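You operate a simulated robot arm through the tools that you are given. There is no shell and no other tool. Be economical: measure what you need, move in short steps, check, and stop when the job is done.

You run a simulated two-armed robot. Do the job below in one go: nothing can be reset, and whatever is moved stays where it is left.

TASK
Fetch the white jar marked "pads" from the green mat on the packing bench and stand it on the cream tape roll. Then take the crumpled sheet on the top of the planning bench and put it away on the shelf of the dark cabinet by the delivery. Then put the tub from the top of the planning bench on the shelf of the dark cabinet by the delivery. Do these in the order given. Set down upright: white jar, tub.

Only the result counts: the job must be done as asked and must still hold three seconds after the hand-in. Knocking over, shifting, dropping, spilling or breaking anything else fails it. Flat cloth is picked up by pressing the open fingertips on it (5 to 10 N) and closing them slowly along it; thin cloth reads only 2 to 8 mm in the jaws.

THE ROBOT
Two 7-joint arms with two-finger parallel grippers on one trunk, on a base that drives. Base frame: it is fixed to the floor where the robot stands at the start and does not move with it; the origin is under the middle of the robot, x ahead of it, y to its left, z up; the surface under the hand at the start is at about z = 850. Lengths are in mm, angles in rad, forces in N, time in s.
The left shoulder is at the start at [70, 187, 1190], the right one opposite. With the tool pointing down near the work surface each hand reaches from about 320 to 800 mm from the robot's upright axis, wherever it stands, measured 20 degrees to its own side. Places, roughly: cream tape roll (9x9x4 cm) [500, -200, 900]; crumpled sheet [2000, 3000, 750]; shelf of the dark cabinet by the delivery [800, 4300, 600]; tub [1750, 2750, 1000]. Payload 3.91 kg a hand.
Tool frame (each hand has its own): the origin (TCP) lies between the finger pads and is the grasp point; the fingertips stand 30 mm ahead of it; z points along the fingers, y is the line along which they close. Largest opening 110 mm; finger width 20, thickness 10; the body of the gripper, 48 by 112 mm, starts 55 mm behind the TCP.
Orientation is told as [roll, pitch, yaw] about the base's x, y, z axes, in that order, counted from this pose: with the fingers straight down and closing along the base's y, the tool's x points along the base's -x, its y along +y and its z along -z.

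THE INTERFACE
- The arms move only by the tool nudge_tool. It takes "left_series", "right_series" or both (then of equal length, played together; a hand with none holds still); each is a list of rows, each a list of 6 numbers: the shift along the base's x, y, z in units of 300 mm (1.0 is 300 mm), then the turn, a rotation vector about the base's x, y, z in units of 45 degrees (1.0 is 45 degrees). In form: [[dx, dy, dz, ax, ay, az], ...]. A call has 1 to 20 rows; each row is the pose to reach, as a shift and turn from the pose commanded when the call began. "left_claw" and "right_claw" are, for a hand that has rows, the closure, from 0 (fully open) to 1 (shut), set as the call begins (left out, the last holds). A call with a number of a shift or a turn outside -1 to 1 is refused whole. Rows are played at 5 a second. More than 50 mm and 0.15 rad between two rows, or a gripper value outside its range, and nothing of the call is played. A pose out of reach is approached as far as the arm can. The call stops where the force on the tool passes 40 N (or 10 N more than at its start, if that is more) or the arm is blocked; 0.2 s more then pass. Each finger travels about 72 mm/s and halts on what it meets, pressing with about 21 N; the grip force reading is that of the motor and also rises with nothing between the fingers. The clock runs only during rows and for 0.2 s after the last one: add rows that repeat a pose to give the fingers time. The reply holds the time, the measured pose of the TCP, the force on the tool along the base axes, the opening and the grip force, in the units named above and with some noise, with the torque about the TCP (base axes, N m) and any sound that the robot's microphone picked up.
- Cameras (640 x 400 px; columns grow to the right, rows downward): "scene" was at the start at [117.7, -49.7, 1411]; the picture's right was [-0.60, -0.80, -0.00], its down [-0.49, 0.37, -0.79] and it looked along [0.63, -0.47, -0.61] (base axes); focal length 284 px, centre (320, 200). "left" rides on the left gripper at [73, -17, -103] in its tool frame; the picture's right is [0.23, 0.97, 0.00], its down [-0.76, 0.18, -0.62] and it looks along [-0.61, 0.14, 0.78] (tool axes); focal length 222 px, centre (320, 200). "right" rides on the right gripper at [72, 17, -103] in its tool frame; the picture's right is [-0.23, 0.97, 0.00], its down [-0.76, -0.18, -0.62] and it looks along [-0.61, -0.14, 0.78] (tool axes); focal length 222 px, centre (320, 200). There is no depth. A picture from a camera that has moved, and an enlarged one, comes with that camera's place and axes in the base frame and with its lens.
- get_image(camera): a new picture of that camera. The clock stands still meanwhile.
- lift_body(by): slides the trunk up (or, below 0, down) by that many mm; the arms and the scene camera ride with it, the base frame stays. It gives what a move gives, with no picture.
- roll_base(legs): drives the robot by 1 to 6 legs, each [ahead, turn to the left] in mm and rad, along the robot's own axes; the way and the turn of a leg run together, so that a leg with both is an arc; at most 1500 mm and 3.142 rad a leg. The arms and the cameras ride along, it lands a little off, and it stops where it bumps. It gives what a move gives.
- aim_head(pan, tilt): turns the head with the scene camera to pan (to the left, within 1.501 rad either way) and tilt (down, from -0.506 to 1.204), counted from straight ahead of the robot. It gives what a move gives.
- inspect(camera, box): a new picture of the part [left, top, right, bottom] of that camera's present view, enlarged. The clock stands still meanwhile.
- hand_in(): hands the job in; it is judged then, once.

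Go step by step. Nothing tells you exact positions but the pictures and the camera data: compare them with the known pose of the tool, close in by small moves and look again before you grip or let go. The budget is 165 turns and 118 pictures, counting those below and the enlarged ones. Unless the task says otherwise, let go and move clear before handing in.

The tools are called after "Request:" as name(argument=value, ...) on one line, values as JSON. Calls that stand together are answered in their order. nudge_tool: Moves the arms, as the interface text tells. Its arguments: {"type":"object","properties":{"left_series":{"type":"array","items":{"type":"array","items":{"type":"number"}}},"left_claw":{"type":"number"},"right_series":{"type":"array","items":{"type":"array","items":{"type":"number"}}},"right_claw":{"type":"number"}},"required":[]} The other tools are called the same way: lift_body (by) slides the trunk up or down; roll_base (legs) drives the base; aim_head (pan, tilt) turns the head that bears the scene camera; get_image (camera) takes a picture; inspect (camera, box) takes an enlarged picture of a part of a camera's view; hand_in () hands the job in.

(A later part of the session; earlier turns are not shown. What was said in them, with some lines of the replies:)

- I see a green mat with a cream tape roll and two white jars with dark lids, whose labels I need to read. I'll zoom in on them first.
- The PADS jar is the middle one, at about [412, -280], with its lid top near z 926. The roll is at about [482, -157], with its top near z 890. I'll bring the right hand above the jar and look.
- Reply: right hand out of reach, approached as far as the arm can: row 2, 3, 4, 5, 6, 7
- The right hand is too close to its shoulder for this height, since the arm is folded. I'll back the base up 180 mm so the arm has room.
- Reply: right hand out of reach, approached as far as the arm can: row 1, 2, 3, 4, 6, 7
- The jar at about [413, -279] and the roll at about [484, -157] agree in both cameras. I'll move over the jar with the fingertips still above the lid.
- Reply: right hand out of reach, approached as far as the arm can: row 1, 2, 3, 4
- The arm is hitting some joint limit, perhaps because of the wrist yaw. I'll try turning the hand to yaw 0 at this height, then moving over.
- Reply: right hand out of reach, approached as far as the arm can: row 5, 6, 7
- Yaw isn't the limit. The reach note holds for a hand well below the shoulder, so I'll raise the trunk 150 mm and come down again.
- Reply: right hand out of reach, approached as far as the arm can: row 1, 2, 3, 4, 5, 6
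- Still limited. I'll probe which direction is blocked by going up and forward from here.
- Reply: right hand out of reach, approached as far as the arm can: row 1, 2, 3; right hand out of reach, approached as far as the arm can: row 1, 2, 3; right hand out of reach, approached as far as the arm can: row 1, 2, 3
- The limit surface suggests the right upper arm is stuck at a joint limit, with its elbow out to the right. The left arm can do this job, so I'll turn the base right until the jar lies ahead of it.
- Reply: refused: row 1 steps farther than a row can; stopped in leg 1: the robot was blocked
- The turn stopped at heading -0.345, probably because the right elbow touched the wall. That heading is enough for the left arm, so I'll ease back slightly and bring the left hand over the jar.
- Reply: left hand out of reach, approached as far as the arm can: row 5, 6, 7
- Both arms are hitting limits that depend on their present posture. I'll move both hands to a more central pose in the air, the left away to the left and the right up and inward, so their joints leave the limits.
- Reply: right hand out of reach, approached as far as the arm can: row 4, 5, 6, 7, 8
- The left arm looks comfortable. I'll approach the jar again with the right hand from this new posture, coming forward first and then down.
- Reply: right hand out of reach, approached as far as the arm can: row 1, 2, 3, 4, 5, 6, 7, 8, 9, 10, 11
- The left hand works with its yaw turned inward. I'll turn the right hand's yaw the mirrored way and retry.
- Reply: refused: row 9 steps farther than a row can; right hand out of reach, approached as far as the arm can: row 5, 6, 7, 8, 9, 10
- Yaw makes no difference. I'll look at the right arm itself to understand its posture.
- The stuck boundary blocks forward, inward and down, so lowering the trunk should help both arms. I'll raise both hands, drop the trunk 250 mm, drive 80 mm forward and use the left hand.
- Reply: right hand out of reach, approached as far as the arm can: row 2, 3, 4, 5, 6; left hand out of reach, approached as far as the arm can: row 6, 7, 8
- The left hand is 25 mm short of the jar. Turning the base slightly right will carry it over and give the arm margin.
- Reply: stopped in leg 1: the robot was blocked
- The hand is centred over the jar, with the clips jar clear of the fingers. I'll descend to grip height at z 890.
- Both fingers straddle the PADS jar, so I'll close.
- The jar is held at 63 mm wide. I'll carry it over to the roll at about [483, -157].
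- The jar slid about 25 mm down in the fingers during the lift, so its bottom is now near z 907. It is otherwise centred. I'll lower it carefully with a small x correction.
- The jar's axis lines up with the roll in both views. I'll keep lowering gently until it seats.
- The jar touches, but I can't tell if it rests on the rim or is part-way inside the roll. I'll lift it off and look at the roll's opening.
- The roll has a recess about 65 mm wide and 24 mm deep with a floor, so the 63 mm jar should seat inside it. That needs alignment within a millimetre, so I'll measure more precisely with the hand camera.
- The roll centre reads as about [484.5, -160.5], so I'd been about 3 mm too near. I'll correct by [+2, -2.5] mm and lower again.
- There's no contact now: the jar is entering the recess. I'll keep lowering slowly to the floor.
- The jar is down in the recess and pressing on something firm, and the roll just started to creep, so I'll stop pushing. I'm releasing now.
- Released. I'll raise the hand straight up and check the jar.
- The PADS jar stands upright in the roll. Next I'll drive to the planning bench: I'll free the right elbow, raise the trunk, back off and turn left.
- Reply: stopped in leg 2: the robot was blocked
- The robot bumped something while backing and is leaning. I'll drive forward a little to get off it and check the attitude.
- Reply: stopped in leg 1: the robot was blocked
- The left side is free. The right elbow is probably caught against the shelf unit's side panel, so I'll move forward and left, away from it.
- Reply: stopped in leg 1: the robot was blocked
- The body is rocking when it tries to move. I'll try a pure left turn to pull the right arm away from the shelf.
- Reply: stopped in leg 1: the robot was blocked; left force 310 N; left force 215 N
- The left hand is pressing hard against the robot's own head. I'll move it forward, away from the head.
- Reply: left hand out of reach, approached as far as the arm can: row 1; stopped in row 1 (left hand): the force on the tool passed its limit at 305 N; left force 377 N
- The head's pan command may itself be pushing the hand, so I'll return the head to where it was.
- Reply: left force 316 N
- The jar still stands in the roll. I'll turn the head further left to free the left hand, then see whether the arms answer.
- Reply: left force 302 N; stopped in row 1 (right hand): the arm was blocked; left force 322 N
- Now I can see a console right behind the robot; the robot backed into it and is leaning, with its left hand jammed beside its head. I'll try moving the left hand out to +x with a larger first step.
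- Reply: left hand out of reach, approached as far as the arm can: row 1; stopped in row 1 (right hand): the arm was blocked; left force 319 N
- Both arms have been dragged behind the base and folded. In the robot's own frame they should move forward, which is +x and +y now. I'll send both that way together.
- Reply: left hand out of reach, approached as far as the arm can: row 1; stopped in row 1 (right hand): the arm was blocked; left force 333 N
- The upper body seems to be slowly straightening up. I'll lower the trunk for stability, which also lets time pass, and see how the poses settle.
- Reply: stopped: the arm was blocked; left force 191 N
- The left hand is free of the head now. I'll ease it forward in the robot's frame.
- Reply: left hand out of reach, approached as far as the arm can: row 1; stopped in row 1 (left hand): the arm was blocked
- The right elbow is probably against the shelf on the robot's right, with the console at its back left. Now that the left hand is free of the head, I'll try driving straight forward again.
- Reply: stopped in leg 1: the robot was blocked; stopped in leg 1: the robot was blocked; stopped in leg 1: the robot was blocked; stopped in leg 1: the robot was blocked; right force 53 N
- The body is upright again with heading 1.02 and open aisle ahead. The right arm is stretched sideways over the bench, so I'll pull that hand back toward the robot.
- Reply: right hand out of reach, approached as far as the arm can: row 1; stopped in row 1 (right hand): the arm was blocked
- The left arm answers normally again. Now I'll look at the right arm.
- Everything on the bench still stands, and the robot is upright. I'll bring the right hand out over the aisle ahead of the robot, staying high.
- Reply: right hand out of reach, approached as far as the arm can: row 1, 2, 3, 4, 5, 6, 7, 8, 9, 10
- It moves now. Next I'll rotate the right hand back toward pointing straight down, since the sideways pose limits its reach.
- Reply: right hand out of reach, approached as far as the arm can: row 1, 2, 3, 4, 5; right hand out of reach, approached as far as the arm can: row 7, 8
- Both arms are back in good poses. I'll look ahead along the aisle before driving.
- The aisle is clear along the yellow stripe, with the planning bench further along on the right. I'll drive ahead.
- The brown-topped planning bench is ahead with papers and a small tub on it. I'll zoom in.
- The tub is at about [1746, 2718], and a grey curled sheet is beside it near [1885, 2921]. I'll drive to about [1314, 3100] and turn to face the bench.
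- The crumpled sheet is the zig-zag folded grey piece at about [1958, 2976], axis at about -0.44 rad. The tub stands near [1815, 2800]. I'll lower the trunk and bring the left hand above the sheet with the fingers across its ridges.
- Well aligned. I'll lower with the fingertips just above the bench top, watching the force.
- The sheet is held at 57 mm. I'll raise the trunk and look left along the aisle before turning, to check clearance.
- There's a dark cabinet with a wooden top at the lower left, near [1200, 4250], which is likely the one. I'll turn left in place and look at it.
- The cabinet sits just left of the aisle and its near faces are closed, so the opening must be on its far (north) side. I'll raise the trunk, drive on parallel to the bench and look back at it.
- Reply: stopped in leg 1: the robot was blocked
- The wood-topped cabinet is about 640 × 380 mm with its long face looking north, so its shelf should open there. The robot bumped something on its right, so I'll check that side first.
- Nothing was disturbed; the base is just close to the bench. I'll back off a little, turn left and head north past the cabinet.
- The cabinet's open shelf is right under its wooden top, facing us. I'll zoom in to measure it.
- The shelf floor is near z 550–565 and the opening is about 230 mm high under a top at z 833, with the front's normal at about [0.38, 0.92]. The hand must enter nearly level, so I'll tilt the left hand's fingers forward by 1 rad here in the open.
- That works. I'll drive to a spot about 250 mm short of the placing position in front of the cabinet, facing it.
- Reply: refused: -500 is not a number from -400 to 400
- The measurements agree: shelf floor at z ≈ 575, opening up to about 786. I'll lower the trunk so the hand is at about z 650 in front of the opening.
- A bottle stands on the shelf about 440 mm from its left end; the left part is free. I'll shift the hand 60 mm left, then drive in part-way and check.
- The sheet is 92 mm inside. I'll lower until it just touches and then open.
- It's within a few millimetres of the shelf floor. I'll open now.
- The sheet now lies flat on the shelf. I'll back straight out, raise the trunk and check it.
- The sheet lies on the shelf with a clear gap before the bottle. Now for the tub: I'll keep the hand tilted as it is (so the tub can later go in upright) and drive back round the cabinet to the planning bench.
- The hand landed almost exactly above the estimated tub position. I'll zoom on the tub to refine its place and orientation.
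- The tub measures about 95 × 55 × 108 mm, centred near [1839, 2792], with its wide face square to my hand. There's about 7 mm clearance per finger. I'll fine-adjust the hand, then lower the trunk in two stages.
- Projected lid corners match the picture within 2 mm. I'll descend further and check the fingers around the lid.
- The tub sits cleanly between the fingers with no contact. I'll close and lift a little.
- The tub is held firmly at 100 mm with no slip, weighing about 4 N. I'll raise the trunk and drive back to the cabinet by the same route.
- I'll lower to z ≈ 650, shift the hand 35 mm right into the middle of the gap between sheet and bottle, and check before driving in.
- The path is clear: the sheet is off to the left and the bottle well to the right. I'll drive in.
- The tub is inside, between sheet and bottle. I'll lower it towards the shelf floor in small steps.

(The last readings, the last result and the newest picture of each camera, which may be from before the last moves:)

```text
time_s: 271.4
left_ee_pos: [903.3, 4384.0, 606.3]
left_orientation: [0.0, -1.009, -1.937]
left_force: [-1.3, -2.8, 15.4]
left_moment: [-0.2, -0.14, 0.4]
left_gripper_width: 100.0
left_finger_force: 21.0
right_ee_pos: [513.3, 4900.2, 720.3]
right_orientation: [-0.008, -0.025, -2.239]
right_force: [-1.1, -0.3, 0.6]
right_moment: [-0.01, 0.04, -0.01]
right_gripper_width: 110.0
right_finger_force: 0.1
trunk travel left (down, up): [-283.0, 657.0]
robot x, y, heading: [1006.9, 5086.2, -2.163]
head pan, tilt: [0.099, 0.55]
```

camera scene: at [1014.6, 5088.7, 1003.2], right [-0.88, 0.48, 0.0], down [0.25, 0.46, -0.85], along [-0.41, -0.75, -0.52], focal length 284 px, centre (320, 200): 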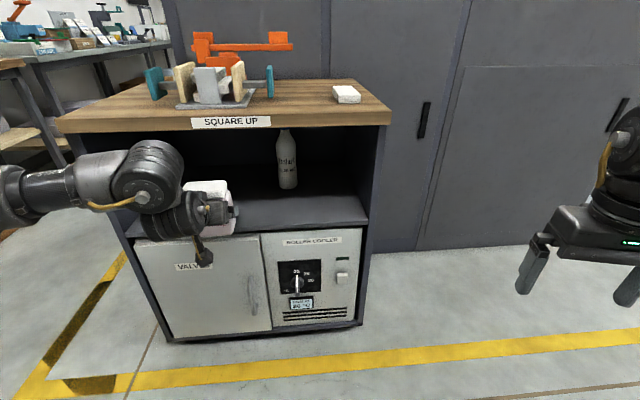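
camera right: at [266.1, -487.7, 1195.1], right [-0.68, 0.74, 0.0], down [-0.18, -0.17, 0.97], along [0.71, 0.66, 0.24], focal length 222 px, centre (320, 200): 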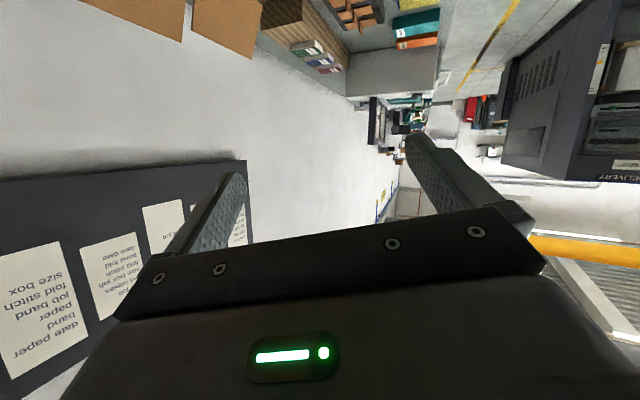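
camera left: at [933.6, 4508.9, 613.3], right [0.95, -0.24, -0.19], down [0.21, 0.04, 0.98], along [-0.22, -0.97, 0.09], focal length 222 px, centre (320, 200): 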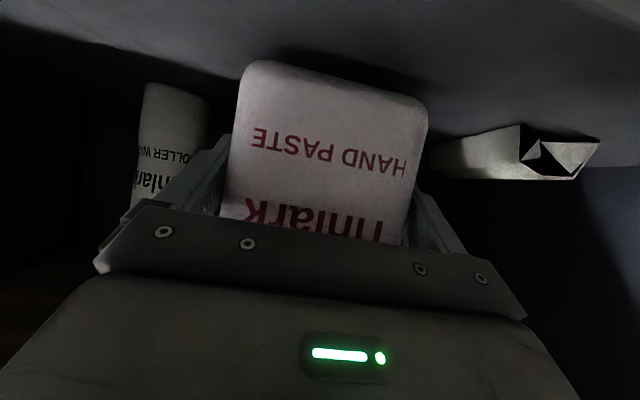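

The tub is on the shelf floor (15 N up-force). I'll release it.

Request:
nudge_tool(left_series=[[0, 0, 0.003, 0, 0, 0], [0, 0, 0.003, 0, 0, 0]])

Request:
nudge_tool(left_series=[[0, 0, 0, 0, 0, 0], [0, 0, 0, 0, 0, 0], [0, 0, 0, 0, 0, 0], [0, 0, 0, 0, 0, 0]], left_claw=0)

Request:
get_image(camera="left")

```text
time_s: 272.0
left_ee_pos: [903.8, 4385.0, 605.4]
left_orientation: [0.001, -1.005, -1.94]
left_force: [-0.6, -3.2, 14.6]
left_moment: [-0.12, 0.2, 0.08]
left_gripper_width: 100.0
left_finger_force: 20.8
right_ee_pos: [513.2, 4900.0, 721.0]
right_orientation: [-0.008, -0.023, -2.239]
right_force: [-0.7, -1.1, 0.7]
right_moment: [-0.01, -0.01, 0.0]
right_gripper_width: 109.9
right_finger_force: 0.0
trunk travel left (down, up): [-283.0, 657.0]
robot x, y, heading: [1006.7, 5088.6, -2.169]
head pan, tilt: [0.099, 0.55]
```

```text
time_s: 273.0
left_ee_pos: [904.0, 4384.4, 603.6]
left_orientation: [0.002, -1.002, -1.941]
left_force: [-0.3, -0.2, 0.0]
left_moment: [-0.02, 0.01, 0.04]
left_gripper_width: 109.8
left_finger_force: 0.0
right_ee_pos: [514.3, 4898.8, 719.5]
right_orientation: [-0.01, -0.022, -2.239]
right_force: [0.5, -0.4, 0.3]
right_moment: [0.02, 0.01, -0.04]
right_gripper_width: 110.0
right_finger_force: 0.1
trunk travel left (down, up): [-283.0, 657.0]
robot x, y, heading: [1002.1, 5086.0, -2.17]
head pan, tilt: [0.099, 0.55]
```

```text
15 pictures are left
camera left: at [933.5, 4508.6, 598.7], right [0.95, -0.24, -0.19], down [0.21, 0.04, 0.98], along [-0.22, -0.97, 0.09], focal length 222 px, centre (320, 200)
```

left: 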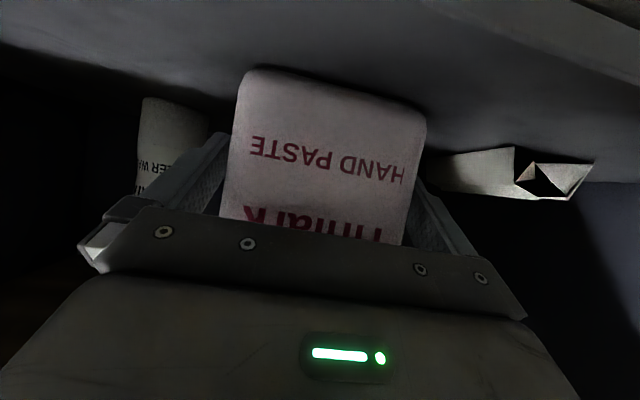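

Released. I'll withdraw straight back along the hand's own axis so the fingers don't drag the tub.

Request:
nudge_tool(left_series=[[0.018, 0.047, 0, 0, 0, 0], [0.036, 0.093, 0, 0, 0, 0], [0.054, 0.14, 0, 0, 0, 0], [0.072, 0.187, 0, 0, 0, 0], [0.09, 0.233, 0, 0, 0, 0], [0.116, 0.3, 0, 0, 0, 0], [0.116, 0.3, 0, 0, 0, 0]])

Request:
get_image(camera="left")

```text
time_s: 274.6
left_ee_pos: [954.3, 4403.4, 586.2]
left_orientation: [0.001, -1.002, -1.945]
left_force: [0.5, 0.2, 0.7]
left_moment: [-0.05, 0.0, 0.02]
left_gripper_width: 110.0
left_finger_force: 0.1
left hand out of reach, approached as far as the arm can: row 1, 2, 3, 4, 5, 6, 7
right_ee_pos: [512.0, 4897.8, 720.4]
right_orientation: [-0.01, -0.023, -2.239]
right_force: [0.5, -0.8, 0.3]
right_moment: [0.03, 0.0, 0.0]
right_gripper_width: 109.8
right_finger_force: 0.1
trunk travel left (down, up): [-283.0, 657.0]
robot x, y, heading: [1006.9, 5087.0, -2.167]
head pan, tilt: [0.099, 0.55]
```

```text
14 pictures are left
camera left: at [984.0, 4527.9, 581.1], right [0.95, -0.24, -0.19], down [0.21, 0.04, 0.98], along [-0.23, -0.97, 0.09], focal length 222 px, centre (320, 200)
```

left: 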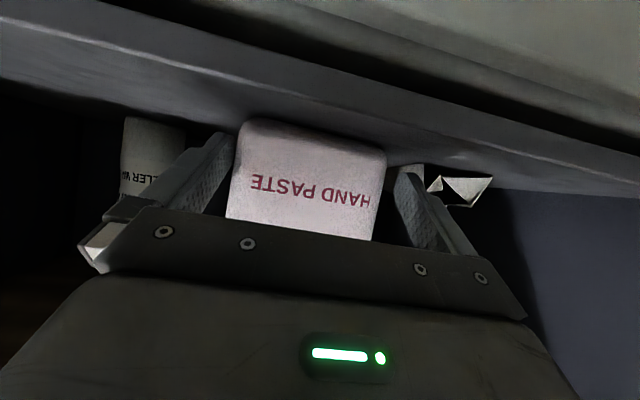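

The arm couldn't retract straight and slid sideways, nudging the tub a little, but it still stands upright. The fingertips barely overlap it now, so I'll back out with a base arc along the hand's axis.

Request:
roll_base(legs=[[-60, -0.02]])

Request:
get_image(camera="left")

```text
time_s: 275.6
left_ee_pos: [975.1, 4454.9, 586.9]
left_orientation: [-0.001, -1.005, -1.963]
left_force: [0.5, -0.3, 0.1]
left_moment: [-0.03, 0.02, -0.01]
left_gripper_width: 110.0
left_finger_force: 0.1
right_ee_pos: [544.2, 4957.7, 720.7]
right_orientation: [-0.009, -0.024, -2.259]
right_force: [1.0, -0.3, 0.4]
right_moment: [-0.01, -0.02, 0.02]
right_gripper_width: 110.0
right_finger_force: 0.0
trunk travel left (down, up): [-283.0, 657.0]
robot x, y, heading: [1038.6, 5138.4, -2.188]
head pan, tilt: [0.099, 0.55]
```

```text
13 pictures are left
camera left: at [1007.6, 4578.7, 581.8], right [0.95, -0.26, -0.19], down [0.21, 0.04, 0.98], along [-0.25, -0.97, 0.09], focal length 222 px, centre (320, 200)
```

left: 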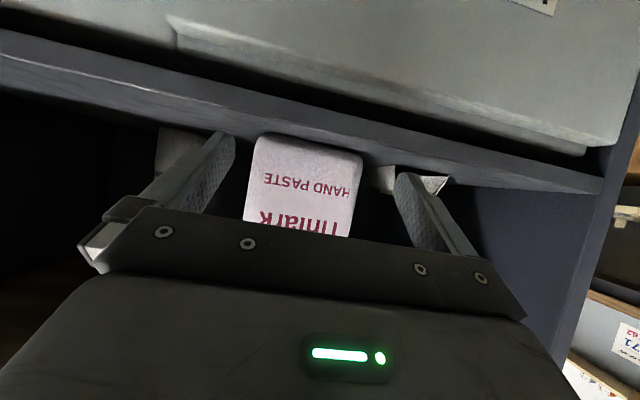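

The hand is clear of the tub, which stands upright. I'll back out fully and check the shelf.

Request:
roll_base(legs=[[-280, 0]])

Request:
aim_head(pan=0.1, tilt=0.45)

Request:
inspect(camera="scene", box=[130, 90, 450, 290])

```text
time_s: 277.6
left_ee_pos: [1134.6, 4684.1, 588.2]
left_orientation: [0.0, -1.003, -1.966]
left_force: [0.5, 0.7, 0.2]
left_moment: [-0.02, 0.02, -0.02]
left_gripper_width: 110.0
left_finger_force: 0.1
right_ee_pos: [706.6, 5188.8, 720.2]
right_orientation: [-0.011, -0.023, -2.261]
right_force: [0.1, 0.7, 0.3]
right_moment: [0.01, 0.0, 0.05]
right_gripper_width: 109.9
right_finger_force: 0.0
trunk travel left (down, up): [-283.0, 657.0]
robot x, y, heading: [1198.9, 5366.8, -2.187]
head pan, tilt: [0.099, 0.55]
```

```text
time_s: 278.2
left_ee_pos: [1134.3, 4684.1, 585.0]
left_orientation: [0.0, -1.001, -1.966]
left_force: [0.3, -0.1, 0.4]
left_moment: [0.01, -0.03, 0.02]
left_gripper_width: 109.9
left_finger_force: 0.1
right_ee_pos: [705.8, 5189.3, 720.6]
right_orientation: [-0.01, -0.023, -2.262]
right_force: [0.1, -0.2, -0.4]
right_moment: [0.0, -0.01, -0.05]
right_gripper_width: 109.8
right_finger_force: 0.0
trunk travel left (down, up): [-283.0, 657.0]
robot x, y, heading: [1199.6, 5367.7, -2.188]
head pan, tilt: [0.099, 0.45]
```

```text
2.00 times, centred on (290, 190) of scene
camera zoom: at [1126.1, 5247.2, 1012.5], right [-0.87, 0.5, 0.0], down [0.22, 0.38, -0.9], along [-0.45, -0.78, -0.44], focal length 568 px, centre (380, 220)
```

zoom: 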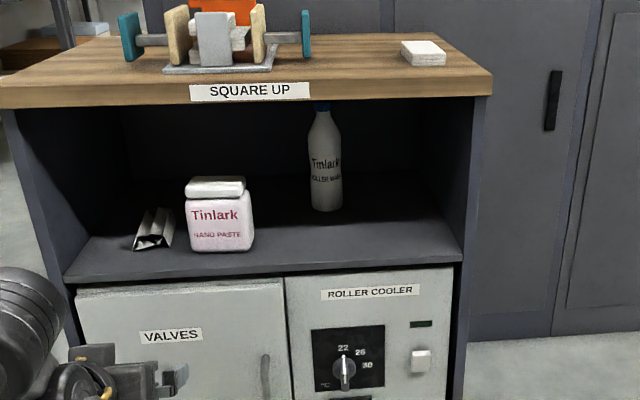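

The tub stands upright on the shelf beside the sheet, the bottle hasn't moved, and the arms are clear. I'm handing in.

Request:
hand_in()

```text
The job is handed in.
```

The white "pads" jar stands upright in the cream tape roll's recess, and the crumpled sheet and the upright tub are on the shelf of the dark cabinet, done in that order.

Three things went less cleanly:
- **Roll:** it crept a few millimetres while I seated the jar.
- **Collisions:** I backed the robot into a console behind it. I freed it and saw nothing knocked over on the packing bench, though the "clips" jar was hidden in my last view of it. The base later bumped the planning bench lightly; nothing on it moved.
- **Tub:** it slid roughly 30 mm sideways on the shelf as I pulled the hand out, without touching the sheet or the bottle.
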